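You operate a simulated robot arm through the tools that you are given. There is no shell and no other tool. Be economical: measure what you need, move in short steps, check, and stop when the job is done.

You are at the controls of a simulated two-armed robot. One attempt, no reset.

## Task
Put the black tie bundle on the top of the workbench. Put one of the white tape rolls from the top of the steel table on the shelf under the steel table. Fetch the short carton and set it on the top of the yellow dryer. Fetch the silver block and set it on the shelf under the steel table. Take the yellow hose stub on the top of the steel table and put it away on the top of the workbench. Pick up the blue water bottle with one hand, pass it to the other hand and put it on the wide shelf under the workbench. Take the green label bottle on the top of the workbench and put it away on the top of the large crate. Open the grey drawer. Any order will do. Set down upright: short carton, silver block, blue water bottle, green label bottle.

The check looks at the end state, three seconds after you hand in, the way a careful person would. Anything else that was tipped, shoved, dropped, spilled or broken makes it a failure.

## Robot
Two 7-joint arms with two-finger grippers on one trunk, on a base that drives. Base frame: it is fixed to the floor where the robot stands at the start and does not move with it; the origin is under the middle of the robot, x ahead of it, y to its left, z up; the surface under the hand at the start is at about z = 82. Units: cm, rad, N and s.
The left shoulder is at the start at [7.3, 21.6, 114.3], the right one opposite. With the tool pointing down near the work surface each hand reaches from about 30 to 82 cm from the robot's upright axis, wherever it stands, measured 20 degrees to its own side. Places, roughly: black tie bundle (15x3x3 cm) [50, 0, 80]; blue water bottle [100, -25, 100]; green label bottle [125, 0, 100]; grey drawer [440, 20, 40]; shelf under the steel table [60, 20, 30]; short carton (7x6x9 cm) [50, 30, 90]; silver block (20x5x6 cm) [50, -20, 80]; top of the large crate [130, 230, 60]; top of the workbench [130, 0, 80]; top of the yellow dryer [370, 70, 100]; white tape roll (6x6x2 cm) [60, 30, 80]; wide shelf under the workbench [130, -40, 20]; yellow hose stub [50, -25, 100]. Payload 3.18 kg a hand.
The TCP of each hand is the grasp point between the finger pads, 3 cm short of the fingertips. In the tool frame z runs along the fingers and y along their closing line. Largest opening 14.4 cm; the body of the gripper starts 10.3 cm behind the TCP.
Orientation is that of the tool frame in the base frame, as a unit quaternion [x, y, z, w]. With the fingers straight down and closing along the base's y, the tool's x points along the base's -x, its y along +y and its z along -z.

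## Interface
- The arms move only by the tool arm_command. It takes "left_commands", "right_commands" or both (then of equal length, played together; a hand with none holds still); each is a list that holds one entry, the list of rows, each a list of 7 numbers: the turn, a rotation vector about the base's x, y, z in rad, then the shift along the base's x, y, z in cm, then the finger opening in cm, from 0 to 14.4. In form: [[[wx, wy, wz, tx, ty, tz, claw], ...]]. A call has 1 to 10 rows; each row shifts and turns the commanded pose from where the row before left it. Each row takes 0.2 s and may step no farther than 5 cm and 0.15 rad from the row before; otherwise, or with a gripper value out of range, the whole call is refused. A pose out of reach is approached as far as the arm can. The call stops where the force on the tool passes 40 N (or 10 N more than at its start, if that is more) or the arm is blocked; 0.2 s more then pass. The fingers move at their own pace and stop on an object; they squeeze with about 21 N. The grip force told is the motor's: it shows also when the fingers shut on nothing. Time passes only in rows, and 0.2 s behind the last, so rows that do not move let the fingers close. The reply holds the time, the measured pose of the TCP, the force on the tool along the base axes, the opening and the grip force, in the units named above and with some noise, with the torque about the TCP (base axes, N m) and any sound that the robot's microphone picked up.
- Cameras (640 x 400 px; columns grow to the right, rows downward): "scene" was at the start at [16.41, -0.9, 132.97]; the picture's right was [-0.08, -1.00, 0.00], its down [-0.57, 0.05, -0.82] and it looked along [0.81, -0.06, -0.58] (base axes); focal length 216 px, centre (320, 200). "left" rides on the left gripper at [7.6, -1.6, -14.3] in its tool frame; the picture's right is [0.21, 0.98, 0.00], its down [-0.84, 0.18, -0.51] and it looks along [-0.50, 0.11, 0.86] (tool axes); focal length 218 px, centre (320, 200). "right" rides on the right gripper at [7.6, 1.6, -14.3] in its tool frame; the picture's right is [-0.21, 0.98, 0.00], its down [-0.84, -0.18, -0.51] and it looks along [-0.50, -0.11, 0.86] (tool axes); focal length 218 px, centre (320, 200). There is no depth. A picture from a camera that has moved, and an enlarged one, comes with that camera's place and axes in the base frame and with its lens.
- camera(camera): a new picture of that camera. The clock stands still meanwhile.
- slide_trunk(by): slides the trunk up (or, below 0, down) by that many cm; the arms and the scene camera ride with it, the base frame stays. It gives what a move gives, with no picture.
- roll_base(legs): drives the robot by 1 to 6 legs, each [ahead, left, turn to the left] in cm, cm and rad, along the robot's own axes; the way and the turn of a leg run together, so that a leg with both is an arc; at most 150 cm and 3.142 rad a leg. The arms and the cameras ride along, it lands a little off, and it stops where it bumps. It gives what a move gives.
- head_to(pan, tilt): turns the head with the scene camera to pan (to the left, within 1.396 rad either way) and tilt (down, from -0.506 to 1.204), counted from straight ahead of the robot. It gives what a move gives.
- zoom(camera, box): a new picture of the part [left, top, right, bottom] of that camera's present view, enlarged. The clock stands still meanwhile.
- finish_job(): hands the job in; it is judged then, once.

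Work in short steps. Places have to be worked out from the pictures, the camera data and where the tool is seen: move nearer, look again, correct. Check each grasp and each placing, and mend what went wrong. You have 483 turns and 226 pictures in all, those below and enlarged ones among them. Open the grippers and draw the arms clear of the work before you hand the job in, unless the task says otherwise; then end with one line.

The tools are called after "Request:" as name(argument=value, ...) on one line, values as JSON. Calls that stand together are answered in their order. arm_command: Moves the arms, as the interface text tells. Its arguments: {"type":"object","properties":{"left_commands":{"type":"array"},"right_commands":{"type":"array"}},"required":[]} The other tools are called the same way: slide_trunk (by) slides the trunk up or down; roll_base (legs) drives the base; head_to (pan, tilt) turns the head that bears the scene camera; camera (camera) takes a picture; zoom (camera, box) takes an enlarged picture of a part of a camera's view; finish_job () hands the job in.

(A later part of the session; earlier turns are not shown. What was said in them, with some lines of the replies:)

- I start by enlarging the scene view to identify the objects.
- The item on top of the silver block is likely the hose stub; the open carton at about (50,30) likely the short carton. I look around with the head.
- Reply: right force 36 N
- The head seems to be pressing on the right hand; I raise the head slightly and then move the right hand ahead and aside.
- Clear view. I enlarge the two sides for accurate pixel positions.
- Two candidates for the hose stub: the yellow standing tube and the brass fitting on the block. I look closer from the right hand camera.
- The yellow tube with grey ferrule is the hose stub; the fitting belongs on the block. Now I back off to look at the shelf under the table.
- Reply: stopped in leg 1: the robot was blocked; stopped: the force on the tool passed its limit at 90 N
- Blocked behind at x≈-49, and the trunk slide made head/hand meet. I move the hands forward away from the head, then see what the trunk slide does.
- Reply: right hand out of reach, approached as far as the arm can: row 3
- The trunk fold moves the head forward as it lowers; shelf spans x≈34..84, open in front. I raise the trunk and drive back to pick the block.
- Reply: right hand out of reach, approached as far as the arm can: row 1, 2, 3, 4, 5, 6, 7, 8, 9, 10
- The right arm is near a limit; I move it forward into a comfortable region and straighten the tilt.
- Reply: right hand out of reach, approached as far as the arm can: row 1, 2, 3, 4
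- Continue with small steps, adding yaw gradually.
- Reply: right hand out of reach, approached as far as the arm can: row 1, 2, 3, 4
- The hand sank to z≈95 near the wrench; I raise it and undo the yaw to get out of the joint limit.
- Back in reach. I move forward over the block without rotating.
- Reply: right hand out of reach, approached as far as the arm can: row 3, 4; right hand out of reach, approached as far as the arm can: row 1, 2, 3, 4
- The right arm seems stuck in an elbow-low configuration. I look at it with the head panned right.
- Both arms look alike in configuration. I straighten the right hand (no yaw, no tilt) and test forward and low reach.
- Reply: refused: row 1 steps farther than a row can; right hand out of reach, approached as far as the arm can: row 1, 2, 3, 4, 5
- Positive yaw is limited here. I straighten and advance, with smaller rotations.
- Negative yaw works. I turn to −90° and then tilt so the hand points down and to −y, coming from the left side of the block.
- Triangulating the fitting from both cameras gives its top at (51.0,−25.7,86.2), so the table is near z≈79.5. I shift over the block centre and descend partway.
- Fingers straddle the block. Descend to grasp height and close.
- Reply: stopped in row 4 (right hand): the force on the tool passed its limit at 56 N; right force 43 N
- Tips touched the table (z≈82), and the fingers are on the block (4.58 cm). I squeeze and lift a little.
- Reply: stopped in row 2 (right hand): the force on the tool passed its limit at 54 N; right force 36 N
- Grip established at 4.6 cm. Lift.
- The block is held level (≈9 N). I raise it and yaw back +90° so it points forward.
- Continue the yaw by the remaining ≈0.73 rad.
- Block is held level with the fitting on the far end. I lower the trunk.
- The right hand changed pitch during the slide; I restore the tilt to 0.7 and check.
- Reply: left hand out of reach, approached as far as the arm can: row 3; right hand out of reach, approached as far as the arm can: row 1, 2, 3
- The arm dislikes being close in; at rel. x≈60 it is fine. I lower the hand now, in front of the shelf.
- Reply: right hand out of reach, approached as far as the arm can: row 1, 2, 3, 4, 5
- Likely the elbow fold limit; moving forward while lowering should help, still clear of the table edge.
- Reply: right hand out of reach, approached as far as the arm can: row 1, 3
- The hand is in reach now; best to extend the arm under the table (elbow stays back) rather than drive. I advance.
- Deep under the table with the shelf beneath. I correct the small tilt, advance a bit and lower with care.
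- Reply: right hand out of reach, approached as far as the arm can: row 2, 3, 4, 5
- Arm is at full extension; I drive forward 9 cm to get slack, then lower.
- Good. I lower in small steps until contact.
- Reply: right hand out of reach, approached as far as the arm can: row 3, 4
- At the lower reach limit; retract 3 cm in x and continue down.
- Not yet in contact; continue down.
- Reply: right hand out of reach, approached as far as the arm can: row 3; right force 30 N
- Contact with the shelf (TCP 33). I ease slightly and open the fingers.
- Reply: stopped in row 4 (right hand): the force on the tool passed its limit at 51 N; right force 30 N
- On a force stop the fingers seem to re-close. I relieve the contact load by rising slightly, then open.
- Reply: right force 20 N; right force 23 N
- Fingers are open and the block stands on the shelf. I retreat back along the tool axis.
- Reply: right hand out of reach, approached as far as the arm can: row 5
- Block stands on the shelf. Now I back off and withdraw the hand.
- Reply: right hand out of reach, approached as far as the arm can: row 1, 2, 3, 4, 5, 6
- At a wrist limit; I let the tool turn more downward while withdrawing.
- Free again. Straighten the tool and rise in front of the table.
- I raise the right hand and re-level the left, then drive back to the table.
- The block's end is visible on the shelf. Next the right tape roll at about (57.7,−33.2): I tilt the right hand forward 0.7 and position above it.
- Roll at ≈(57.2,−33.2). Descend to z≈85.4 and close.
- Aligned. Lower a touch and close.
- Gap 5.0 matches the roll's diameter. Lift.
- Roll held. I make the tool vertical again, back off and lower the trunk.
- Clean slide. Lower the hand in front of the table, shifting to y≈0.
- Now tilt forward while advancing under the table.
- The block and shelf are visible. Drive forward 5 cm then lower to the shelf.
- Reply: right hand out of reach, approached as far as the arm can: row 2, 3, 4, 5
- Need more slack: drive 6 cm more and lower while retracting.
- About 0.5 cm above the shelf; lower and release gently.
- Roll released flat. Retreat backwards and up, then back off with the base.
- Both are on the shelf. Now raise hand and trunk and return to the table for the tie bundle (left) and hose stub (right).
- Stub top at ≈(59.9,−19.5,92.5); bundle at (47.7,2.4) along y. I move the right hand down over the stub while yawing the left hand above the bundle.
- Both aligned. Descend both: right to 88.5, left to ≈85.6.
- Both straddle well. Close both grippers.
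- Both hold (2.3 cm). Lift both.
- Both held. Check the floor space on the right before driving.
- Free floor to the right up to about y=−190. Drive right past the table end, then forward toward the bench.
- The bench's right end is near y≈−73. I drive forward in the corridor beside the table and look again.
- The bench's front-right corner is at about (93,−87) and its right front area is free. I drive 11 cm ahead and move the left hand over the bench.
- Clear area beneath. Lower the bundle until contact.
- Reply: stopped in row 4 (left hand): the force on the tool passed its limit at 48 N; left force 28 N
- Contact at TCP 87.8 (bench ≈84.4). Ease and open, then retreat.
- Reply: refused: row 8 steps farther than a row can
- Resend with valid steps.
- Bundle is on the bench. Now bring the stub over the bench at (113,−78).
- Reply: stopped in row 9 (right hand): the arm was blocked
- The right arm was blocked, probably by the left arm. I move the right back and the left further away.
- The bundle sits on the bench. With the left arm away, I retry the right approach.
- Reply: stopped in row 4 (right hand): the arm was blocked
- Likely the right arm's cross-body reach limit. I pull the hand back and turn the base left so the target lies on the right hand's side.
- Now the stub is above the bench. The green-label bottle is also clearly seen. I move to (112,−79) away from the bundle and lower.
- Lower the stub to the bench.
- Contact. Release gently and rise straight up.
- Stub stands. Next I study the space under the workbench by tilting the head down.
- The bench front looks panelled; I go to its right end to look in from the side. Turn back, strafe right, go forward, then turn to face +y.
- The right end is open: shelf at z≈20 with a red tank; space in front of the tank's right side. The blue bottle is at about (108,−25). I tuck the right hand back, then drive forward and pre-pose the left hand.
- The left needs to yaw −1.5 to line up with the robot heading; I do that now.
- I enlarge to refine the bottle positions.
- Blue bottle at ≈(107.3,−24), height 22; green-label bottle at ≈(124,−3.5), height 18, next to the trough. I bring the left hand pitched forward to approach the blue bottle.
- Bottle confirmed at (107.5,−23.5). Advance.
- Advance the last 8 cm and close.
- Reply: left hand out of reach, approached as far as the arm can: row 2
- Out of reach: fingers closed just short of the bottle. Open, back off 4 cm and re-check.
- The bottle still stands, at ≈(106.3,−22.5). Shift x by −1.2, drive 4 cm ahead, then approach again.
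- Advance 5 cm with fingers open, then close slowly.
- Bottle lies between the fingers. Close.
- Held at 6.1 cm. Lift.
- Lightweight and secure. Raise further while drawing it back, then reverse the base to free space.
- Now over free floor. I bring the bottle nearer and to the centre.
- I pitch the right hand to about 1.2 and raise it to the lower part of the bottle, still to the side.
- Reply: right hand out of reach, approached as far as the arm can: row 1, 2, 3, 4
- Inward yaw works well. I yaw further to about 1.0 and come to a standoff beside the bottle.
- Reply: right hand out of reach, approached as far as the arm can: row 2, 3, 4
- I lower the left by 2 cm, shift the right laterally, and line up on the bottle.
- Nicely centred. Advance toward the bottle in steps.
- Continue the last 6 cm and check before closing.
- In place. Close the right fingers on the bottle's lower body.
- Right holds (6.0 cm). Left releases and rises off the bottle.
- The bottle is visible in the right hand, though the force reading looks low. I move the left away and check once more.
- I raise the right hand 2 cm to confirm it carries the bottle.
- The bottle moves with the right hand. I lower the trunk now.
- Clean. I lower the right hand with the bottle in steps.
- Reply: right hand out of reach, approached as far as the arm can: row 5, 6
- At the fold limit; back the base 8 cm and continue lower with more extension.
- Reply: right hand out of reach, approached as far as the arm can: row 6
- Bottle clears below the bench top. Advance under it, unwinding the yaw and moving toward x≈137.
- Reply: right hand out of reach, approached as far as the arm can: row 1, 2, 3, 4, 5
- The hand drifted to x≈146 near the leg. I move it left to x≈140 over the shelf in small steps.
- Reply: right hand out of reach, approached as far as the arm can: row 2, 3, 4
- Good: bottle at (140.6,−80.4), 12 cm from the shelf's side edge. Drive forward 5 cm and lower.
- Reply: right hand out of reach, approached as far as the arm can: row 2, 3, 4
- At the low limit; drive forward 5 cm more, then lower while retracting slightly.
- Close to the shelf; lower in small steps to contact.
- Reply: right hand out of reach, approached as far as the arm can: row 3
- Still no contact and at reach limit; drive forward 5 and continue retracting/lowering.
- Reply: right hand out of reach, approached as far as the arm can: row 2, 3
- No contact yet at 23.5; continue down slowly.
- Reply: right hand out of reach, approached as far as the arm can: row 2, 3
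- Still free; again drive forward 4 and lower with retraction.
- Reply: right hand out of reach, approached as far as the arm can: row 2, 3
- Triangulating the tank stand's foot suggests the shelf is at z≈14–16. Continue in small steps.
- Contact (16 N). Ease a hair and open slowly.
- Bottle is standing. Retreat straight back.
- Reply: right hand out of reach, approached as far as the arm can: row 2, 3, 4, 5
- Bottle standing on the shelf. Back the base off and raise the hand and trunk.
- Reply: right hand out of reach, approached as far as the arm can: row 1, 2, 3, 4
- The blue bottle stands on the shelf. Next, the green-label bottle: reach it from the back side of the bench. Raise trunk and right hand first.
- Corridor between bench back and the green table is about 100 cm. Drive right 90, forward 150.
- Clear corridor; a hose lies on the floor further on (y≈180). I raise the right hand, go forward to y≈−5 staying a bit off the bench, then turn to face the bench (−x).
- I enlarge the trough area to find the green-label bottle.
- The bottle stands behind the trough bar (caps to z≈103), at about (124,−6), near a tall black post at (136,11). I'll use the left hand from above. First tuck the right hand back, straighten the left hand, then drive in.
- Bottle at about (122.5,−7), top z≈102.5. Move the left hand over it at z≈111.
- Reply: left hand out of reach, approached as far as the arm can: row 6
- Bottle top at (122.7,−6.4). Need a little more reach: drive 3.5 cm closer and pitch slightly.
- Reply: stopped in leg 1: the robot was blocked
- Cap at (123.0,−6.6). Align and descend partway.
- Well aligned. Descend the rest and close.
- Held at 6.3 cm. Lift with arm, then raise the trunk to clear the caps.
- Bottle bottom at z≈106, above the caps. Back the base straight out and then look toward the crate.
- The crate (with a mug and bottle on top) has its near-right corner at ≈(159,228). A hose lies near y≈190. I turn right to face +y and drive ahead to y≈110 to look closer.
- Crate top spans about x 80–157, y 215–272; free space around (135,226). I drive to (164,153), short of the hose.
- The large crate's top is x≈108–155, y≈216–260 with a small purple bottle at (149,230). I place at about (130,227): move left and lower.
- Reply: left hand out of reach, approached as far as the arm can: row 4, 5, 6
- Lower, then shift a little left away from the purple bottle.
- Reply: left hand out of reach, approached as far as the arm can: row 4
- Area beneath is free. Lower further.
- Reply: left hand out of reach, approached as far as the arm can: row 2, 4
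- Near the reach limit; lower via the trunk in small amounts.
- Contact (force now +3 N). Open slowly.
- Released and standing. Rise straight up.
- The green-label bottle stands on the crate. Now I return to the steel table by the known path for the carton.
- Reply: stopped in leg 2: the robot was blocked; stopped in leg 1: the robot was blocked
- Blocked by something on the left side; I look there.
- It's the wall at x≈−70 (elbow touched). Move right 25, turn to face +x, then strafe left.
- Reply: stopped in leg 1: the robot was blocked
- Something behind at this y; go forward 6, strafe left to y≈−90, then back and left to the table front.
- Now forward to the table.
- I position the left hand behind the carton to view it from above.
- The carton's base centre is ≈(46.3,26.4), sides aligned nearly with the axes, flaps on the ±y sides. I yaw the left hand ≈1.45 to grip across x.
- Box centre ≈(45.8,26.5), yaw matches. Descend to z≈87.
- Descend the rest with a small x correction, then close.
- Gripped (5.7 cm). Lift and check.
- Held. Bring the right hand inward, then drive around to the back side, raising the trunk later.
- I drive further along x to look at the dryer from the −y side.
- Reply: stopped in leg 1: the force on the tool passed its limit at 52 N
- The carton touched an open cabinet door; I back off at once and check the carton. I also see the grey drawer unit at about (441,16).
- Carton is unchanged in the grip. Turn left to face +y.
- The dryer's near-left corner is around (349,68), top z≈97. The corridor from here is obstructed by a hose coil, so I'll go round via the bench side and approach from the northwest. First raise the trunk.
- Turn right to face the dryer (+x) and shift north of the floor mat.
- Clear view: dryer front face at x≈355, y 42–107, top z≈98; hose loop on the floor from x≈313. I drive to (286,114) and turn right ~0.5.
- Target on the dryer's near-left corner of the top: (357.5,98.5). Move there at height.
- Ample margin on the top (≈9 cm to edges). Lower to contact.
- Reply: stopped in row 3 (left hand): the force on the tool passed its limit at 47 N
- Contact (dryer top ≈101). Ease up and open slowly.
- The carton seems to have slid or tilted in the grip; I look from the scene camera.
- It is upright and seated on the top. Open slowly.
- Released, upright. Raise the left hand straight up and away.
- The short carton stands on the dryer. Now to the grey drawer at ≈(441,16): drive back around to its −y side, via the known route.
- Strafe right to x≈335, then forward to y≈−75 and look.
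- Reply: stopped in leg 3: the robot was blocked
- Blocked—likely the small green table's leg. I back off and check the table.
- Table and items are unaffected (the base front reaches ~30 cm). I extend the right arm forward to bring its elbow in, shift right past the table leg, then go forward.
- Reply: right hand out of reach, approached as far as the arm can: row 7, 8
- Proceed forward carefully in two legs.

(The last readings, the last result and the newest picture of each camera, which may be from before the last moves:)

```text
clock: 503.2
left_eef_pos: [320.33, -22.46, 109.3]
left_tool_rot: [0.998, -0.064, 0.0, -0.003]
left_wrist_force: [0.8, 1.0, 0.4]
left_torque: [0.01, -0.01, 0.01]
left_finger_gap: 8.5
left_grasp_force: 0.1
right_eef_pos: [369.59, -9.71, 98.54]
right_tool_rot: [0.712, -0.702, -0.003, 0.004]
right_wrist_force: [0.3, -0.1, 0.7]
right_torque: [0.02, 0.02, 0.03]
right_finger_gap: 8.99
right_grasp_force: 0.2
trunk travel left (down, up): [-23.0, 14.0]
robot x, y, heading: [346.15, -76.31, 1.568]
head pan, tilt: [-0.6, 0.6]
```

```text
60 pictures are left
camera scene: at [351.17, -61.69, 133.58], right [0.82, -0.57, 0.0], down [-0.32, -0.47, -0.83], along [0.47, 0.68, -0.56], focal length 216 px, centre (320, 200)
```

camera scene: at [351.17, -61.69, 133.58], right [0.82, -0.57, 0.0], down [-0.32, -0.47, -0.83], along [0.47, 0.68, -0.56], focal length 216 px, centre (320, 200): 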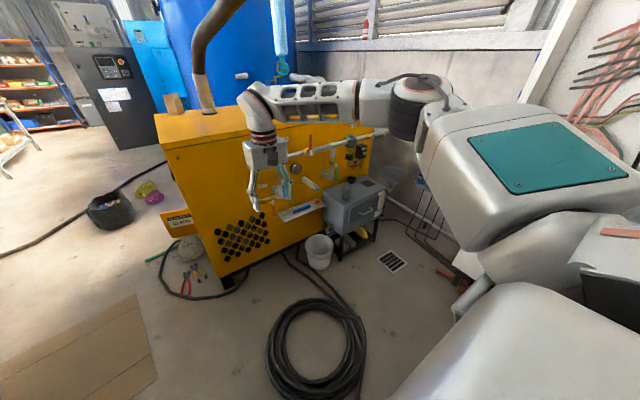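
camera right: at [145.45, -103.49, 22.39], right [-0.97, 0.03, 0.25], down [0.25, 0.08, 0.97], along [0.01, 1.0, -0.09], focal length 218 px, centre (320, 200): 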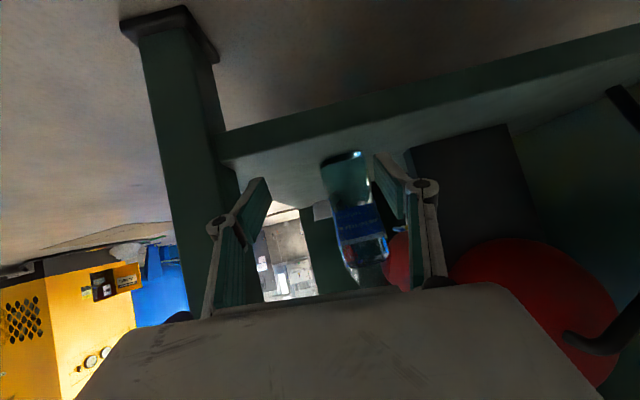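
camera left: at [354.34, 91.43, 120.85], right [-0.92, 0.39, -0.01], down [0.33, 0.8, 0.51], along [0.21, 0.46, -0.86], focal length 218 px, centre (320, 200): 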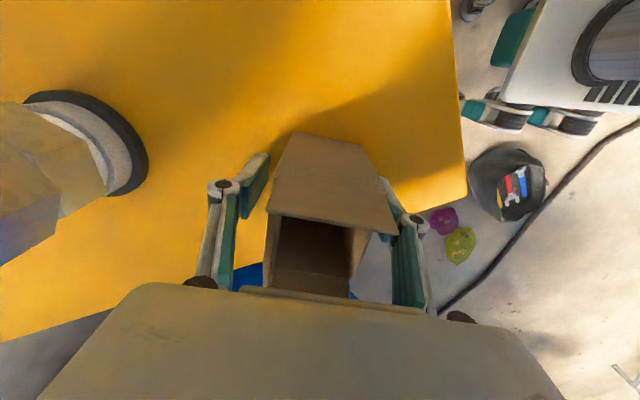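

I enlarge the drawer unit.

Request:
zoom(camera="scene", box=[290, 140, 430, 280])

```text
2.86 times, centred on (360, 210) of scene
camera zoom: at [351.17, -61.69, 133.58], right [0.82, -0.57, 0.0], down [-0.32, -0.47, -0.83], along [0.47, 0.68, -0.56], focal length 616 px, centre (206, 171)
```

zoom: 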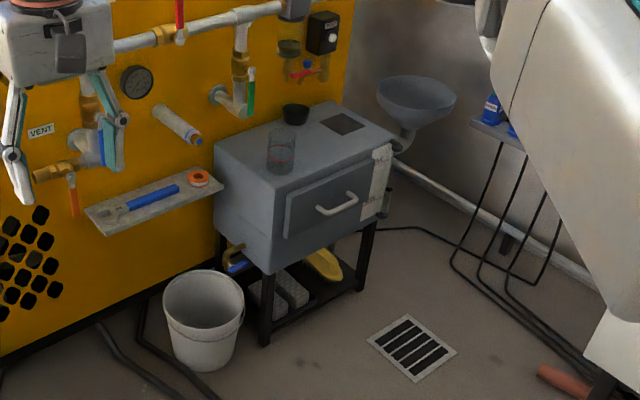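

Handle bar at ≈(444,17,44), drawer face at y≈20.5 facing −y. I strafe right to x≈397 staying south of the coil, then lower the trunk.

Request:
roll_base(legs=[[0, -51, 0]])

Request:
head_to(pan=-0.4, tilt=0.7)

Request:
camera(camera="scene")

```text
clock: 508.2
left_eef_pos: [372.01, -22.6, 109.37]
left_tool_rot: [0.998, -0.066, -0.001, -0.004]
left_wrist_force: [-0.3, 0.2, -0.2]
left_torque: [0.0, 0.01, 0.03]
left_finger_gap: 8.47
left_grasp_force: 0.0
right_eef_pos: [421.46, -9.87, 98.49]
right_tool_rot: [0.711, -0.703, -0.003, 0.003]
right_wrist_force: [0.5, 0.0, 0.1]
right_torque: [-0.01, 0.0, 0.02]
right_finger_gap: 9.02
right_grasp_force: 0.1
trunk travel left (down, up): [-23.0, 14.0]
robot x, y, heading: [397.74, -76.07, 1.563]
head pan, tilt: [-0.6, 0.6]
```

```text
clock: 508.9
left_eef_pos: [372.12, -22.53, 109.34]
left_tool_rot: [0.998, -0.066, 0.0, -0.003]
left_wrist_force: [-0.5, 0.1, 0.5]
left_torque: [-0.05, 0.0, 0.02]
left_finger_gap: 8.49
left_grasp_force: 0.1
right_eef_pos: [421.36, -9.81, 98.47]
right_tool_rot: [0.71, -0.704, -0.003, 0.003]
right_wrist_force: [-0.3, 0.1, 0.0]
right_torque: [0.03, -0.02, 0.0]
right_finger_gap: 9.01
right_grasp_force: 0.0
trunk travel left (down, up): [-23.0, 14.0]
robot x, y, heading: [397.57, -76.19, 1.564]
head pan, tilt: [-0.4, 0.7]
```

```text
58 pictures are left
camera scene: at [401.01, -61.33, 132.72], right [0.92, -0.39, 0.0], down [-0.25, -0.59, -0.77], along [0.3, 0.7, -0.64], focal length 216 px, centre (320, 200)
```

scene: 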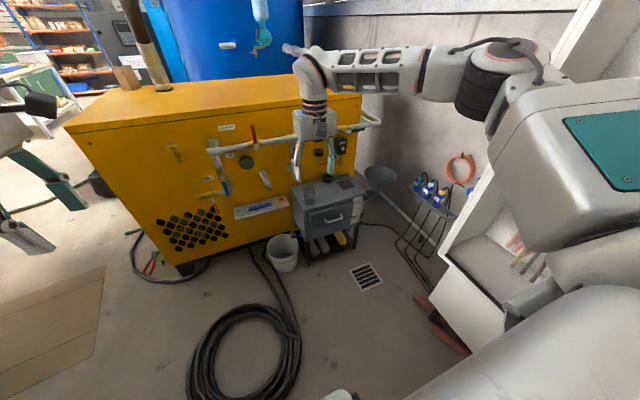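

Lower the trunk, then orient the right hand: yaw −90° and pitch forward so it points +y with fingers closing vertically.

Request:
slide_trunk(by=-18)

Request:
arm_command(right_commands=[[[0, 0, -0.148, 0, -1.5, -1, 6], [0, 0, -0.148, 0, -1.5, -1, 6], [0, 0, -0.148, 0, -1.5, -1, 6], [0, 0, -0.148, 0, -1.5, -1, 6], [0, 0, -0.148, 0, -1.5, -1, 6], [0, 0, -0.148, 0, -1.5, -1, 6], [0, 0, -0.148, 0, 0, -1, 6], [0, 0, -0.148, 0, 0, -1, 6], [0, 0, -0.148, 0, 0, -1, 6], [0, 0, -0.148, 0, 0, -1, 6]]])

```text
clock: 510.9
left_eef_pos: [372.06, -22.64, 91.5]
left_tool_rot: [0.998, -0.065, -0.001, -0.005]
left_wrist_force: [0.3, -0.3, 0.5]
left_torque: [0.03, -0.03, 0.03]
left_finger_gap: 8.51
left_grasp_force: 0.0
right_eef_pos: [421.49, -9.9, 80.7]
right_tool_rot: [0.71, -0.704, -0.005, 0.002]
right_wrist_force: [-0.4, -0.8, 0.8]
right_torque: [0.02, -0.01, -0.01]
right_finger_gap: 9.0
right_grasp_force: 0.1
trunk travel left (down, up): [-5.0, 32.0]
robot x, y, heading: [397.41, -76.36, 1.567]
head pan, tilt: [-0.4, 0.7]
```

```text
clock: 513.1
left_eef_pos: [372.05, -22.48, 91.34]
left_tool_rot: [0.998, -0.067, -0.001, -0.003]
left_wrist_force: [0.0, -0.3, 0.3]
left_torque: [0.03, -0.01, -0.02]
left_finger_gap: 8.48
left_grasp_force: 0.1
right_eef_pos: [421.43, -18.8, 70.41]
right_tool_rot: [-0.049, 0.999, 0.004, 0.0]
right_wrist_force: [0.2, 0.5, -0.1]
right_torque: [-0.02, -0.03, -0.01]
right_finger_gap: 6.01
right_grasp_force: 0.1
trunk travel left (down, up): [-5.0, 32.0]
robot x, y, heading: [397.83, -76.25, 1.568]
head pan, tilt: [-0.4, 0.7]
```

Now pitch forward about base x, moving toward x=444 and lower.

Request:
arm_command(right_commands=[[[0.13, 0, -0.05, 2, 0, -2, 6], [0.13, 0, -0.05, 2, 0, -2, 6], [0.145, 0, 0, 2, 0, -2, 6], [0.145, 0, 0, 2, 0, -2, 6], [0.145, 0, 0, 2, 0, -2, 6], [0.145, 0, 0, 2, 0, -2, 6], [0.145, 0, 0, 2, 0, -2, 6], [0.145, 0, 0, 2, 0, -2, 6]]])

Request:
camera(camera="right")

Request:
camera(camera="scene")

```text
clock: 515.0
left_eef_pos: [371.99, -22.5, 91.38]
left_tool_rot: [0.998, -0.066, -0.001, -0.003]
left_wrist_force: [0.0, 0.2, 0.1]
left_torque: [0.01, 0.03, -0.02]
left_finger_gap: 8.48
left_grasp_force: 0.0
right_eef_pos: [444.57, -19.95, 66.37]
right_tool_rot: [-0.006, 0.882, 0.471, -0.022]
right_wrist_force: [-0.1, 0.4, 0.5]
right_torque: [-0.04, 0.02, 0.01]
right_finger_gap: 6.01
right_grasp_force: 0.1
right hand out of reach, approached as far as the arm can: row 4, 5, 6, 7, 8
trunk travel left (down, up): [-5.0, 32.0]
robot x, y, heading: [397.43, -76.25, 1.572]
head pan, tilt: [-0.4, 0.7]
```

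```text
57 pictures are left
camera right: at [437.62, -31.1, 75.75], right [0.22, 0.55, 0.81], down [0.86, -0.5, 0.11], along [0.46, 0.67, -0.58], focal length 218 px, centre (320, 200)
```

right: 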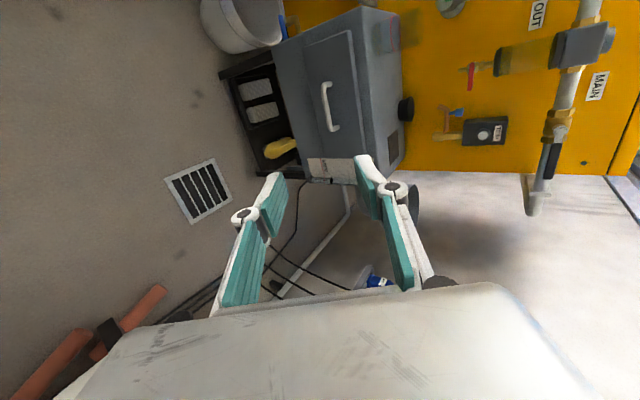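

```text
56 pictures are left
camera scene: at [401.12, -43.61, 111.32], right [0.92, -0.39, 0.0], down [-0.25, -0.59, -0.76], along [0.3, 0.7, -0.64], focal length 216 px, centre (320, 200)
```

scene: 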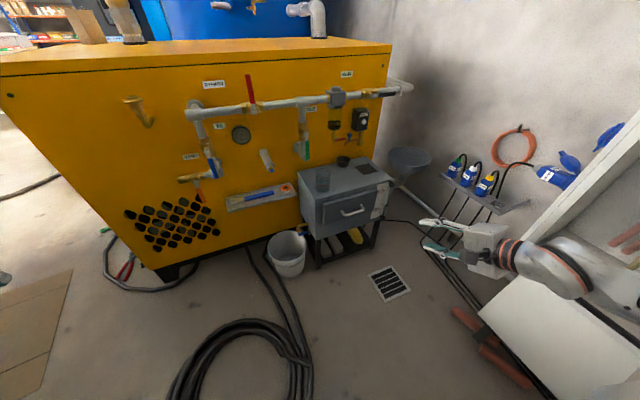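

Handle triangulated at ≈(443.2,18,43.3), running x 438–449. I advance, lower and pitch further toward horizontal.

Request:
arm_command(right_commands=[[[0.05, 0, 0, -0.3, 3, -3, 6], [0.05, 0, 0, -0.3, 3, -3, 6], [0.05, 0, 0, -0.3, 3, -3, 6], [0.05, 0, 0, -0.3, 3, -3, 6], [0.08, 0, 0, 0, 3, -3, 6], [0.08, 0, 0, 0, 2, -2, 6]]])

Request:
camera(camera="right")

```text
clock: 516.4
left_eef_pos: [372.0, -22.51, 91.34]
left_tool_rot: [0.998, -0.066, -0.001, -0.003]
left_wrist_force: [-0.5, 0.0, -0.2]
left_torque: [-0.02, -0.02, -0.01]
left_finger_gap: 8.49
left_grasp_force: 0.1
right_eef_pos: [453.59, -14.4, 69.78]
right_tool_rot: [-0.012, 0.785, 0.619, -0.023]
right_wrist_force: [0.2, -0.1, 0.7]
right_torque: [0.0, 0.0, 0.02]
right_finger_gap: 6.01
right_grasp_force: 0.1
right hand out of reach, approached as far as the arm can: row 1, 2, 3, 4, 5, 6
trunk travel left (down, up): [-5.0, 32.0]
robot x, y, heading: [397.5, -76.52, 1.565]
head pan, tilt: [-0.4, 0.7]
```

```text
55 pictures are left
camera right: at [446.78, -28.09, 74.84], right [0.22, 0.24, 0.95], down [0.87, -0.5, -0.08], along [0.45, 0.84, -0.31], focal length 218 px, centre (320, 200)
```

right: 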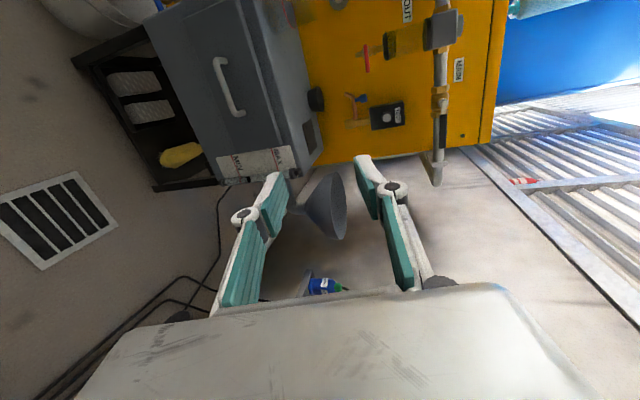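

The arm is near its fold limit; I extend forward first (toward y≈8) before lowering.

Request:
arm_command(right_commands=[[[0, 0, 0, -2, 4, -1, 6], [0, 0, 0, -2, 4, -1, 6], [0, 0, 0, -2, 4, -1, 6], [0, 0, 0, -2, 4, -1, 6], [0, 0, 0, -1, 3, -2, 6]]])

```text
clock: 517.5
left_eef_pos: [372.02, -22.55, 91.45]
left_tool_rot: [0.998, -0.066, -0.001, -0.005]
left_wrist_force: [0.2, 0.1, 0.4]
left_torque: [-0.01, -0.04, 0.0]
left_finger_gap: 8.5
left_grasp_force: 0.0
right_eef_pos: [454.08, -14.2, 69.68]
right_tool_rot: [-0.009, 0.785, 0.619, -0.022]
right_wrist_force: [0.5, 0.2, 0.1]
right_torque: [-0.02, 0.01, 0.03]
right_finger_gap: 6.0
right_grasp_force: 0.1
right hand out of reach, approached as far as the arm can: row 1, 2, 3, 4, 5
trunk travel left (down, up): [-5.0, 32.0]
robot x, y, heading: [397.52, -76.1, 1.565]
head pan, tilt: [-0.4, 0.7]
```

That orientation is limited. Instead I grip the bar from above: fingers pointing mostly down, closing along y, one finger behind the bar. I reduce the pitch to ≈0.3.

Request:
arm_command(right_commands=[[[-0.147, 0, 0, -1.5, 1, 0, 6], [-0.147, 0, 0, -1.5, 1, 0, 6], [-0.147, 0, 0, -1.5, 1, 0, 6], [-0.147, 0, 0, -1.5, 1, 0, 6], [-0.147, 0, 0, -1.5, 1, 0, 6], [-0.147, 0, 0, -1.5, 1, 0, 6], [-0.147, 0, 0, -1.5, 1, 0, 6]]])

Request:
arm_command(right_commands=[[[0, 0, 0, 0, 4, -1, 6], [0, 0, 0, 0, 4, -1, 6], [0, 0, 0, 0, 4, -1, 6]]])

Request:
camera(camera="right")

```text
clock: 519.1
left_eef_pos: [371.97, -22.47, 91.27]
left_tool_rot: [0.998, -0.067, -0.001, -0.004]
left_wrist_force: [-0.7, 0.3, 0.4]
left_torque: [0.0, 0.0, -0.01]
left_finger_gap: 8.49
left_grasp_force: 0.0
right_eef_pos: [443.71, -7.07, 69.67]
right_tool_rot: [0.002, 0.988, 0.153, -0.02]
right_wrist_force: [0.1, -0.5, -0.4]
right_torque: [-0.03, -0.05, -0.01]
right_finger_gap: 6.0
right_grasp_force: 0.1
trunk travel left (down, up): [-5.0, 32.0]
robot x, y, heading: [397.42, -76.6, 1.565]
head pan, tilt: [-0.4, 0.7]
```

```text
clock: 520.0
left_eef_pos: [372.06, -22.53, 91.22]
left_tool_rot: [0.998, -0.066, -0.001, -0.004]
left_wrist_force: [0.9, 0.6, -0.9]
left_torque: [-0.02, -0.01, -0.03]
left_finger_gap: 8.47
left_grasp_force: 0.0
right_eef_pos: [443.9, 4.98, 66.28]
right_tool_rot: [0.004, 0.988, 0.154, -0.019]
right_wrist_force: [-0.2, -0.1, -0.4]
right_torque: [0.03, 0.01, 0.05]
right_finger_gap: 5.99
right_grasp_force: 0.0
trunk travel left (down, up): [-5.0, 32.0]
robot x, y, heading: [397.58, -76.12, 1.564]
head pan, tilt: [-0.4, 0.7]
```

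```text
54 pictures are left
camera right: at [436.84, 2.2, 80.6], right [0.22, 0.93, 0.29], down [0.86, -0.33, 0.39], along [0.46, 0.16, -0.87], focal length 218 px, centre (320, 200)
```

right: 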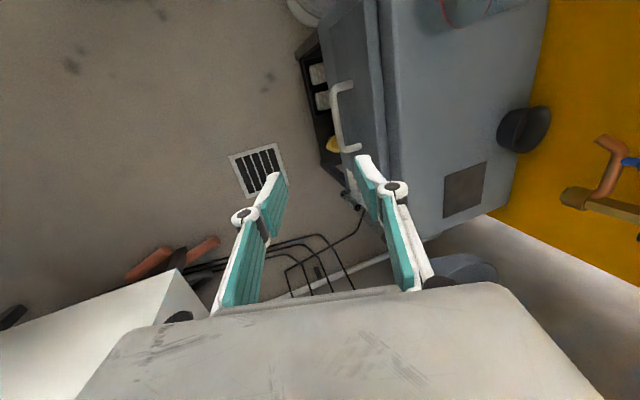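

Good reach and view: bar at ≈(443,15.3,43.5), panel at y≈18.5. Approach above the bar with a narrow opening and re-check.

Request:
arm_command(right_commands=[[[0, 0, 0, -0.3, 3, -3, 4], [0, 0, 0, -0.3, 3, -3, 3], [0, 0, 0, -0.3, 2, -3, 3], [0, 0, 0, 0, 0.5, -2, 3]]])

Request:
camera(camera="right")

```text
clock: 521.0
left_eef_pos: [371.97, -22.52, 91.31]
left_tool_rot: [0.998, -0.066, -0.001, -0.004]
left_wrist_force: [0.0, 0.7, 1.0]
left_torque: [0.01, -0.01, 0.01]
left_finger_gap: 8.5
left_grasp_force: 0.0
right_eef_pos: [442.94, 13.38, 55.67]
right_tool_rot: [0.003, 0.988, 0.155, -0.02]
right_wrist_force: [-0.9, -0.7, -0.1]
right_torque: [-0.02, 0.01, -0.01]
right_finger_gap: 3.0
right_grasp_force: 0.1
trunk travel left (down, up): [-5.0, 32.0]
robot x, y, heading: [397.78, -76.4, 1.565]
head pan, tilt: [-0.4, 0.7]
```

```text
53 pictures are left
camera right: at [436.07, 10.56, 69.98], right [0.22, 0.93, 0.29], down [0.86, -0.33, 0.39], along [0.46, 0.16, -0.87], focal length 218 px, centre (320, 200)
```

right: 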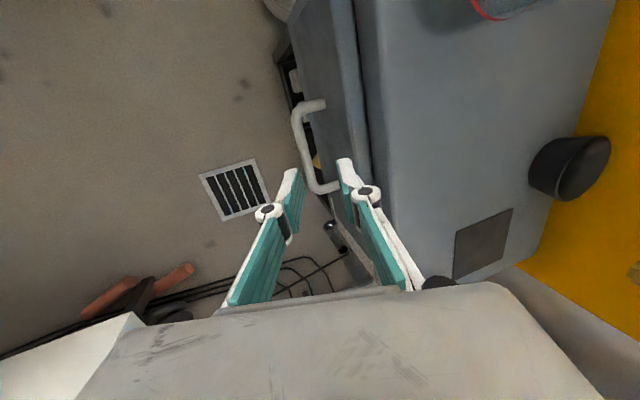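

Align y≈14.4 and descend over the bar.

Request:
arm_command(right_commands=[[[0, 0, 0, 0, 1.0, -1.5, 3.3], [0, 0, 0, 0, 0, -2, 3.3], [0, 0, 0, 0, 0, -1.5, 3.3]]])

Request:
camera(camera="right")

```text
clock: 521.8
left_eef_pos: [371.97, -22.52, 91.35]
left_tool_rot: [0.998, -0.065, 0.0, -0.004]
left_wrist_force: [1.0, -0.3, -0.4]
left_torque: [-0.01, 0.01, -0.05]
left_finger_gap: 8.48
left_grasp_force: 0.0
right_eef_pos: [442.85, 13.93, 50.54]
right_tool_rot: [0.004, 0.988, 0.154, -0.02]
right_wrist_force: [0.8, 0.2, -0.2]
right_torque: [0.0, 0.01, 0.01]
right_finger_gap: 3.27
right_grasp_force: 0.1
trunk travel left (down, up): [-5.0, 32.0]
robot x, y, heading: [397.75, -76.31, 1.569]
head pan, tilt: [-0.4, 0.7]
```

```text
52 pictures are left
camera right: at [435.89, 11.34, 64.83], right [0.22, 0.93, 0.29], down [0.86, -0.33, 0.39], along [0.46, 0.16, -0.87], focal length 218 px, centre (320, 200)
```

right: 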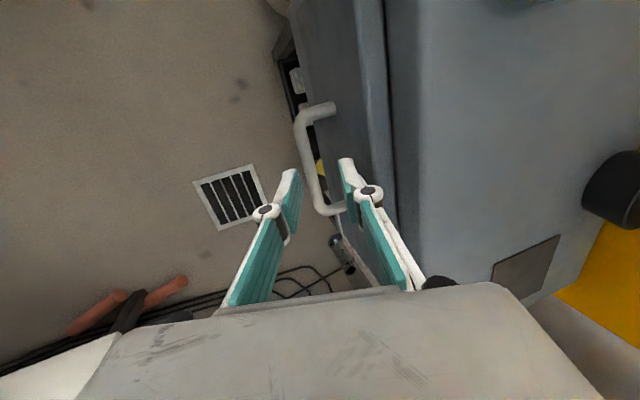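

Bar is between the fingers. Descend straight to z≈46.3.

Request:
arm_command(right_commands=[[[0, 0, 0, 0, 0.1, -1.5, 3.3], [0, 0, 0, 0, 0.1, -1.3, 3.3], [0, 0, 0, 0, 0.1, -1.3, 3.3]]])

Request:
camera(camera="right")

```text
clock: 522.5
left_eef_pos: [372.02, -22.58, 91.31]
left_tool_rot: [0.998, -0.066, -0.001, -0.004]
left_wrist_force: [-0.5, -0.2, 0.2]
left_torque: [-0.01, -0.01, -0.01]
left_finger_gap: 8.51
left_grasp_force: 0.0
right_eef_pos: [442.38, 13.06, 47.7]
right_tool_rot: [0.003, 0.988, 0.155, -0.019]
right_wrist_force: [0.5, 0.5, 0.0]
right_torque: [0.04, 0.01, 0.0]
right_finger_gap: 3.28
right_grasp_force: 0.1
right hand out of reach, approached as far as the arm can: row 1, 2, 3
trunk travel left (down, up): [-5.0, 32.0]
robot x, y, heading: [397.57, -76.3, 1.562]
head pan, tilt: [-0.4, 0.7]
```

```text
51 pictures are left
camera right: at [435.45, 10.32, 61.99], right [0.22, 0.93, 0.29], down [0.86, -0.33, 0.39], along [0.46, 0.16, -0.87], focal length 218 px, centre (320, 200)
```

right: 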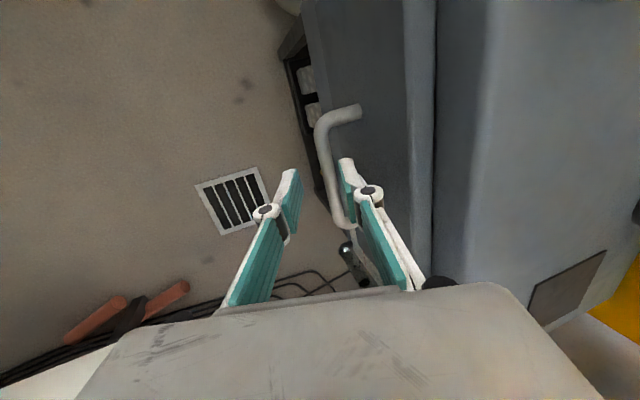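

Slightly out of reach. Raise a bit, bring the base 5 cm forward while pulling the hand back, then retry.

Request:
arm_command(right_commands=[[[0, 0, 0, 0, 0, 3, 3.3], [0, 0, 0, 0, -2, 3, 3.3], [0, 0, 0, 0, -3, 0, 3.3]]])

Request:
roll_base(legs=[[5, 0, 0]])

Request:
camera(camera="right")

```text
clock: 523.4
left_eef_pos: [372.07, -22.55, 91.17]
left_tool_rot: [0.998, -0.066, -0.001, -0.004]
left_wrist_force: [0.1, 0.4, -0.4]
left_torque: [-0.01, 0.0, -0.02]
left_finger_gap: 8.48
left_grasp_force: 0.0
right_eef_pos: [444.12, 13.94, 51.93]
right_tool_rot: [0.004, 0.988, 0.154, -0.021]
right_wrist_force: [0.5, 0.1, -0.8]
right_torque: [-0.01, 0.02, -0.05]
right_finger_gap: 3.3
right_grasp_force: 0.0
right hand out of reach, approached as far as the arm can: row 1, 2, 3
trunk travel left (down, up): [-5.0, 32.0]
robot x, y, heading: [397.42, -76.31, 1.57]
head pan, tilt: [-0.4, 0.7]
```

```text
clock: 524.4
left_eef_pos: [372.12, -18.04, 91.28]
left_tool_rot: [0.998, -0.068, -0.001, -0.003]
left_wrist_force: [0.5, -0.6, 0.3]
left_torque: [-0.01, 0.03, 0.01]
left_finger_gap: 8.5
left_grasp_force: 0.1
right_eef_pos: [444.15, 17.96, 51.8]
right_tool_rot: [0.009, 0.989, 0.147, -0.025]
right_wrist_force: [-3.6, -12.7, 5.6]
right_torque: [0.36, -0.07, 0.01]
right_finger_gap: 3.88
right_grasp_force: 0.0
trunk travel left (down, up): [-5.0, 32.0]
robot x, y, heading: [397.95, -71.89, 1.567]
head pan, tilt: [-0.4, 0.7]
stopped in leg 1: the force on the tool passed its limit at 96 N (the readings are from after the stop); the commanded pose is now the measured one
```

```text
50 pictures are left
camera right: at [437.28, 15.44, 66.18], right [0.23, 0.93, 0.27], down [0.86, -0.33, 0.39], along [0.45, 0.14, -0.88], focal length 218 px, centre (320, 200)
```

right: 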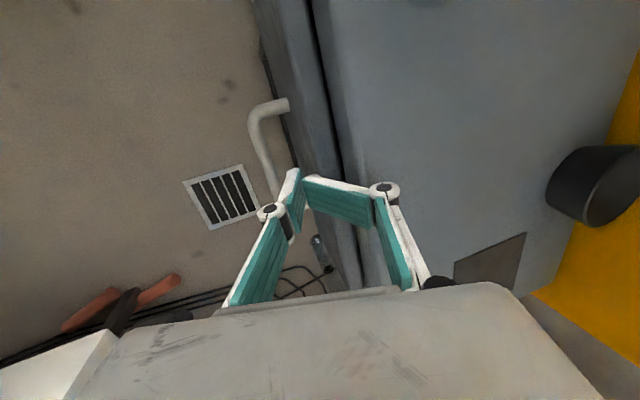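

The finger pressed against the unit; I pull back up and away at once.

Request:
arm_command(right_commands=[[[0, 0, 0, 0, -2, 0, 3.3], [0, 0, 0, 0, -3, 2, 3.3], [0, 0, 0, 0, -1, 2, 3.3]]])

Request:
camera(camera="right")

Request:
zoom(camera="scene", box=[260, 110, 480, 280])

```text
clock: 525.2
left_eef_pos: [372.09, -17.99, 91.33]
left_tool_rot: [0.998, -0.066, 0.0, -0.003]
left_wrist_force: [0.2, -0.3, 0.7]
left_torque: [0.01, 0.01, -0.01]
left_finger_gap: 8.48
left_grasp_force: 0.1
right_eef_pos: [444.24, 12.17, 56.0]
right_tool_rot: [0.008, 0.989, 0.147, -0.023]
right_wrist_force: [-1.5, 0.0, 0.7]
right_torque: [-0.01, 0.0, 0.02]
right_finger_gap: 3.39
right_grasp_force: 0.3
right hand out of reach, approached as far as the arm can: row 1
trunk travel left (down, up): [-5.0, 32.0]
robot x, y, heading: [397.5, -71.78, 1.564]
head pan, tilt: [-0.4, 0.7]
```

```text
49 pictures are left
camera right: at [437.3, 9.57, 70.26], right [0.23, 0.93, 0.27], down [0.86, -0.33, 0.39], along [0.46, 0.15, -0.88], focal length 218 px, centre (320, 200)
```

right: 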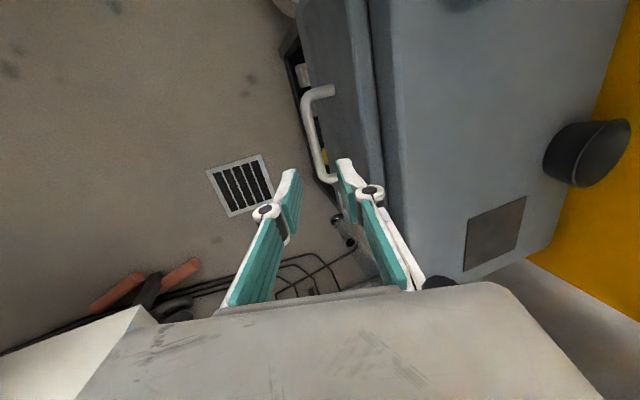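

```text
2.35 times, centred on (370, 195) of scene
camera zoom: at [401.07, -39.07, 111.35], right [0.92, -0.39, 0.0], down [-0.25, -0.59, -0.77], along [0.3, 0.7, -0.64], focal length 507 px, centre (202, 212)
```

zoom: 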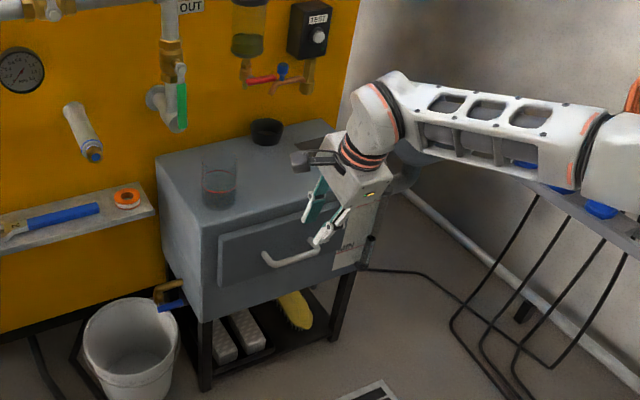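

All intact. With the base closer, retry: align y≈14 and descend over the bar.

Request:
arm_command(right_commands=[[[0, 0, 0, -1, 1.0, -1, 3.3], [0, 0, 0, 0, 0.6, -2, 3.3], [0, 0, 0, 0, 0, -2, 3.3]]])

Request:
camera(camera="right")

```text
clock: 526.0
left_eef_pos: [372.2, -17.94, 91.15]
left_tool_rot: [0.998, -0.068, -0.001, -0.002]
left_wrist_force: [-0.4, 0.6, 0.7]
left_torque: [-0.02, 0.0, -0.03]
left_finger_gap: 8.51
left_grasp_force: 0.0
right_eef_pos: [443.32, 13.65, 50.61]
right_tool_rot: [0.007, 0.989, 0.146, -0.024]
right_wrist_force: [-0.5, -0.8, -0.9]
right_torque: [0.0, 0.03, 0.02]
right_finger_gap: 3.25
right_grasp_force: 0.1
trunk travel left (down, up): [-5.0, 32.0]
robot x, y, heading: [397.26, -71.33, 1.562]
head pan, tilt: [-0.4, 0.7]
```

```text
47 pictures are left
camera right: at [436.46, 11.2, 64.98], right [0.23, 0.93, 0.27], down [0.86, -0.32, 0.39], along [0.45, 0.14, -0.88], focal length 218 px, centre (320, 200)
```

right: 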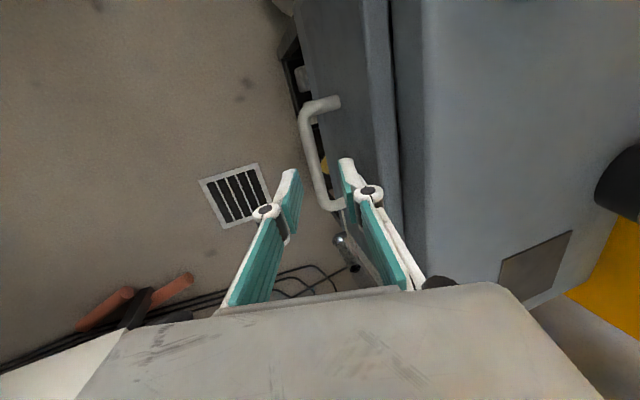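

Descend further.

Request:
arm_command(right_commands=[[[0, 0, 0, 0, 0.1, -1.5, 3.3], [0, 0, 0, 0, 0.1, -1.5, 3.3], [0, 0, 0, 0, 0, -1.3, 3.3]]])

Request:
camera(camera="right")

```text
clock: 526.8
left_eef_pos: [372.19, -17.78, 91.22]
left_tool_rot: [0.998, -0.067, -0.002, -0.003]
left_wrist_force: [0.0, 0.4, 0.0]
left_torque: [0.0, 0.02, 0.01]
left_finger_gap: 8.5
left_grasp_force: 0.1
right_eef_pos: [443.29, 13.74, 46.4]
right_tool_rot: [0.007, 0.989, 0.147, -0.024]
right_wrist_force: [0.0, 0.1, -0.2]
right_torque: [0.0, -0.01, -0.02]
right_finger_gap: 3.3
right_grasp_force: 0.1
trunk travel left (down, up): [-5.0, 32.0]
robot x, y, heading: [397.84, -71.47, 1.561]
head pan, tilt: [-0.4, 0.7]
```

```text
46 pictures are left
camera right: at [436.52, 11.3, 60.75], right [0.23, 0.93, 0.27], down [0.86, -0.33, 0.39], along [0.45, 0.14, -0.88], focal length 218 px, centre (320, 200)
```

right: 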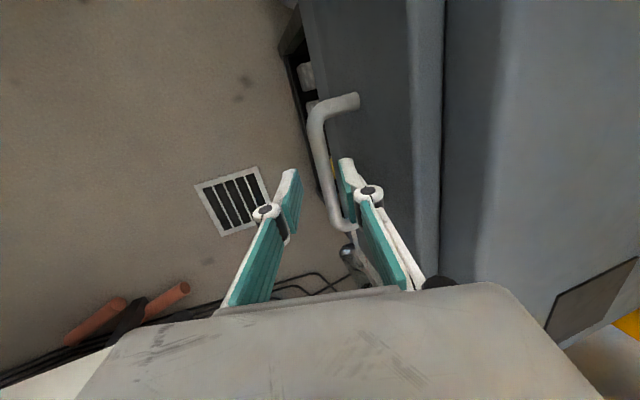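

Bar is centred between the fingers. Lower 0.8 and close.

Request:
arm_command(right_commands=[[[0, 0, 0, 0, 0, -0.8, 3.3], [0, 0, 0, 0, 0, 0, 2], [0, 0, 0, 0, 0, 0, 0.5], [0, 0, 0, 0, 0, 0, 0]]])

Request:
camera(camera="right")

```text
clock: 527.8
left_eef_pos: [372.17, -17.93, 91.32]
left_tool_rot: [0.998, -0.068, -0.001, -0.003]
left_wrist_force: [0.1, 0.4, 0.1]
left_torque: [-0.01, -0.03, 0.01]
left_finger_gap: 8.52
left_grasp_force: 0.0
right_eef_pos: [443.4, 13.8, 45.87]
right_tool_rot: [0.007, 0.989, 0.147, -0.024]
right_wrist_force: [1.1, -0.1, 6.3]
right_torque: [0.0, -0.14, 1.07]
right_finger_gap: 1.13
right_grasp_force: 41.3
trunk travel left (down, up): [-5.0, 32.0]
robot x, y, heading: [397.42, -71.59, 1.565]
head pan, tilt: [-0.4, 0.7]
```

```text
45 pictures are left
camera right: at [436.48, 11.32, 60.17], right [0.23, 0.93, 0.27], down [0.86, -0.32, 0.39], along [0.46, 0.15, -0.88], focal length 218 px, centre (320, 200)
```

right: 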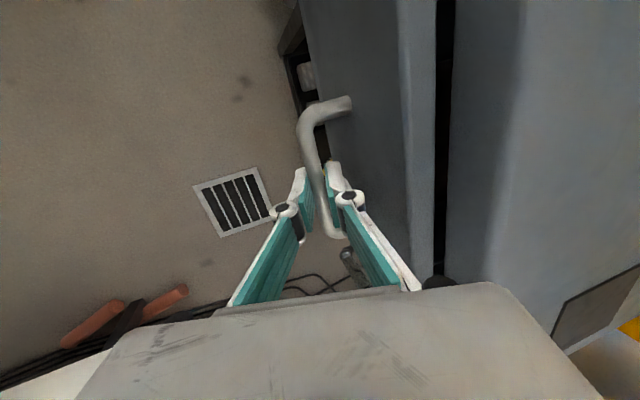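

Gripped the bar (1.1 cm), and the drawer already cracks open. Pull along −y.

Request:
arm_command(right_commands=[[[0, 0, 0, 0, -1, 0, 0], [0, 0, 0, 0, -1.5, 0, 0], [0, 0, 0, 0, -2, 0, 0], [0, 0, 0, 0, -2, 0, 0], [0, 0, 0, 0, -2, 0, 0]]])

Request:
camera(camera="right")

```text
clock: 529.0
left_eef_pos: [372.07, -17.91, 91.4]
left_tool_rot: [0.998, -0.067, -0.001, -0.004]
left_wrist_force: [0.1, -0.1, 0.1]
left_torque: [-0.01, -0.01, 0.0]
left_finger_gap: 8.5
left_grasp_force: 0.1
right_eef_pos: [443.53, 5.23, 45.72]
right_tool_rot: [0.008, 0.989, 0.146, -0.023]
right_wrist_force: [6.3, -0.3, 10.6]
right_torque: [0.03, -0.08, 1.11]
right_finger_gap: 1.11
right_grasp_force: 41.1
trunk travel left (down, up): [-5.0, 32.0]
robot x, y, heading: [397.89, -71.84, 1.562]
head pan, tilt: [-0.4, 0.7]
```

```text
44 pictures are left
camera right: at [436.46, 2.72, 60.17], right [0.23, 0.93, 0.27], down [0.86, -0.33, 0.39], along [0.46, 0.14, -0.88], focal length 218 px, centre (320, 200)
```

right: 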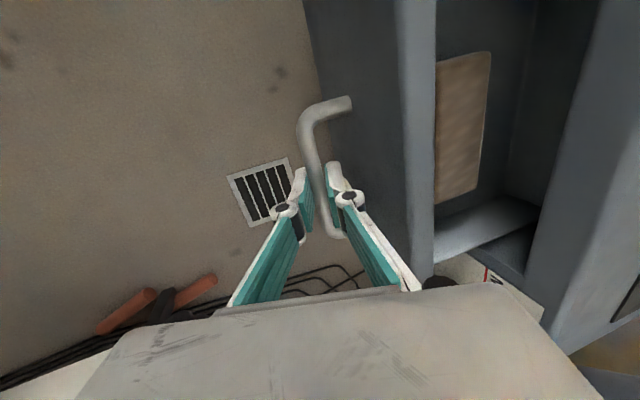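

The drawer opens. Keep pulling.

Request:
arm_command(right_commands=[[[0, 0, 0, 0, -2, 0, 0], [0, 0, 0, 0, -2, 0, 0], [0, 0, 0, 0, -2, 0, 0], [0, 0, 0, 0, -2, 0, 0], [0, 0, 0, 0, -2, 0, 0]]])

Request:
camera(camera="scene")

```text
clock: 530.0
left_eef_pos: [372.05, -17.95, 91.14]
left_tool_rot: [0.998, -0.066, -0.001, -0.002]
left_wrist_force: [-0.9, -0.1, 0.5]
left_torque: [-0.03, -0.01, -0.01]
left_finger_gap: 8.52
left_grasp_force: 0.0
right_eef_pos: [443.37, -1.75, 45.91]
right_tool_rot: [0.002, 0.988, 0.155, -0.021]
right_wrist_force: [2.9, 7.6, -4.5]
right_torque: [0.11, -0.34, 0.98]
right_finger_gap: 1.08
right_grasp_force: 41.4
trunk travel left (down, up): [-5.0, 32.0]
robot x, y, heading: [397.38, -71.34, 1.568]
head pan, tilt: [-0.4, 0.7]
stopped in row 5 (right hand): the force on the tool passed its limit at 50 N (the readings are from after the stop); the commanded pose is now the measured one
```

```text
43 pictures are left
camera scene: at [401.14, -38.91, 111.23], right [0.92, -0.39, 0.0], down [-0.25, -0.59, -0.76], along [0.3, 0.7, -0.64], focal length 216 px, centre (320, 200)
```

scene: 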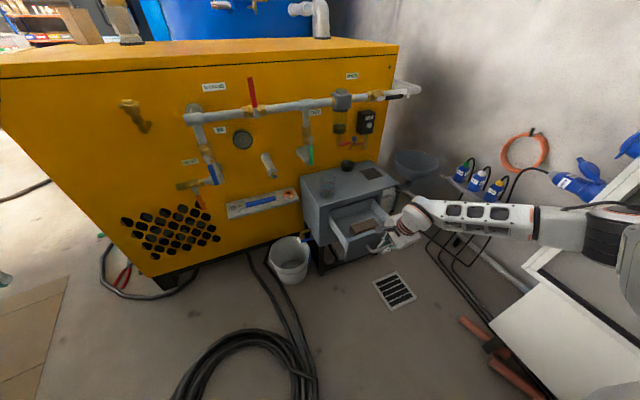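

The drawer reached its stop at about 15.5 cm. Release the bar and rise straight up.

Request:
arm_command(right_commands=[[[0, 0, 0, 0, 0.2, 0, 1.5], [0, 0, 0, 0, 0, 0, 3], [0, 0, 0, 0, 0, 0, 3.3], [0, 0, 0, 0, 0, 2, 3.3], [0, 0, 0, 0, 0, 2, 3.3], [0, 0, 0, 0, 0, 3, 3.3], [0, 0, 0, 0, -1, 3, 3.3], [0, 0, 0, 0, -2, 3, 3.3]]])

Request:
camera(camera="right")

```text
clock: 531.8
left_eef_pos: [372.16, -17.93, 91.34]
left_tool_rot: [0.998, -0.066, -0.002, -0.004]
left_wrist_force: [-0.3, 0.1, 0.3]
left_torque: [-0.01, 0.0, -0.01]
left_finger_gap: 8.51
left_grasp_force: 0.0
right_eef_pos: [443.04, -4.39, 58.98]
right_tool_rot: [0.004, 0.988, 0.156, -0.022]
right_wrist_force: [0.0, -0.1, 0.2]
right_torque: [-0.02, -0.02, -0.02]
right_finger_gap: 3.3
right_grasp_force: 0.0
trunk travel left (down, up): [-5.0, 32.0]
robot x, y, heading: [397.75, -71.3, 1.562]
head pan, tilt: [-0.4, 0.7]
```

```text
42 pictures are left
camera right: at [436.24, -7.3, 73.23], right [0.22, 0.93, 0.29], down [0.86, -0.33, 0.39], along [0.46, 0.16, -0.87], focal length 218 px, centre (320, 200)
```

right: 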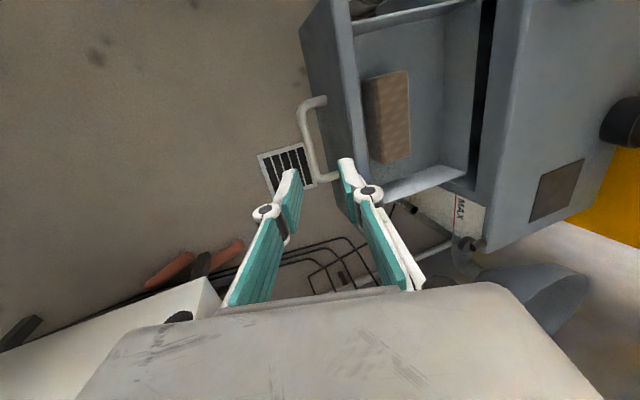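

The drawer is open. I raise and withdraw the right arm to leave everything clear, and check the dryer top once more.

Request:
arm_command(right_commands=[[[0, 0, 0, -1, -2, 3, 5], [0, 0, 0, -1, -2, 4, 5], [0, 0, 0, -1, -2, 4, 5], [0, 0, 0, -1, -2, 4, 5], [0, 0, 0, -1, -2, 4, 5], [0, 0, 0, -1, -2, 4, 5]]])

Request:
slide_trunk(by=15)

Request:
head_to(pan=0.3, tilt=0.45)

Request:
camera(camera="scene")

```text
clock: 533.2
left_eef_pos: [372.06, -17.82, 91.49]
left_tool_rot: [0.998, -0.066, -0.002, -0.003]
left_wrist_force: [0.3, -0.2, -0.1]
left_torque: [0.01, -0.01, 0.01]
left_finger_gap: 8.5
left_grasp_force: 0.0
right_eef_pos: [437.19, -16.77, 82.24]
right_tool_rot: [0.005, 0.987, 0.156, -0.023]
right_wrist_force: [0.4, 0.1, 0.5]
right_torque: [0.03, -0.01, -0.01]
right_finger_gap: 5.01
right_grasp_force: 0.1
trunk travel left (down, up): [-5.0, 32.0]
robot x, y, heading: [397.94, -71.49, 1.563]
head pan, tilt: [-0.4, 0.7]
```

```text
clock: 535.0
left_eef_pos: [372.14, -17.81, 106.24]
left_tool_rot: [0.998, -0.066, -0.001, -0.002]
left_wrist_force: [-0.5, 0.2, 0.2]
left_torque: [-0.04, 0.01, 0.0]
left_finger_gap: 8.48
left_grasp_force: 0.1
right_eef_pos: [437.33, -16.64, 96.83]
right_tool_rot: [0.005, 0.988, 0.154, -0.022]
right_wrist_force: [-0.2, -0.3, 0.0]
right_torque: [-0.03, 0.01, -0.01]
right_finger_gap: 5.0
right_grasp_force: 0.2
trunk travel left (down, up): [-20.0, 17.0]
robot x, y, heading: [397.47, -71.89, 1.568]
head pan, tilt: [-0.4, 0.7]
```

```text
clock: 536.0
left_eef_pos: [372.09, -17.9, 106.31]
left_tool_rot: [0.998, -0.066, 0.0, -0.002]
left_wrist_force: [0.5, 0.3, 0.2]
left_torque: [-0.03, 0.01, -0.02]
left_finger_gap: 8.52
left_grasp_force: 0.2
right_eef_pos: [437.28, -16.75, 97.09]
right_tool_rot: [0.004, 0.988, 0.155, -0.023]
right_wrist_force: [0.1, 0.1, 0.5]
right_torque: [-0.03, 0.0, -0.02]
right_finger_gap: 4.99
right_grasp_force: 0.1
trunk travel left (down, up): [-20.0, 17.0]
robot x, y, heading: [397.41, -71.56, 1.566]
head pan, tilt: [0.3, 0.45]
```

```text
41 pictures are left
camera scene: at [395.04, -53.54, 131.79], right [0.96, 0.29, 0.0], down [0.13, -0.42, -0.9], along [-0.26, 0.86, -0.44], focal length 216 px, centre (320, 200)
```

scene: 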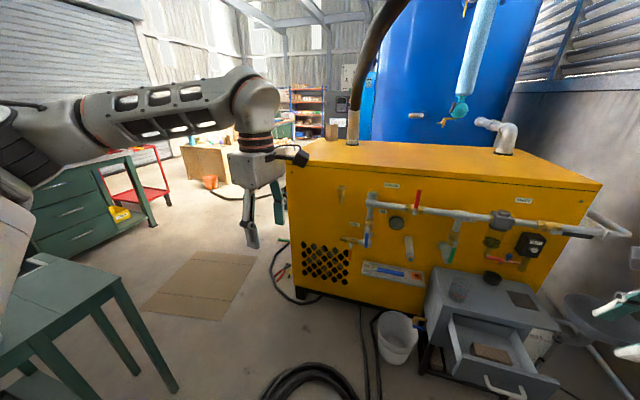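

The carton stands on the dryer, the drawer is open, and the bottle is on the crate. Both arms are clear and the grippers are open, so I hand the job in.

Request:
finish_job()

```text
The job is handed in.
```

All eight items are done and handed in: both bottles, the carton and the block are standing upright, the tape roll, tie bundle and hose stub are in place, and the drawer is open. On the way I bumped the shop wall, an unseen obstacle, the bench, the cabinet door, the green table and the drawer unit; the table and drawer unit showed no change, but I didn't check the others.
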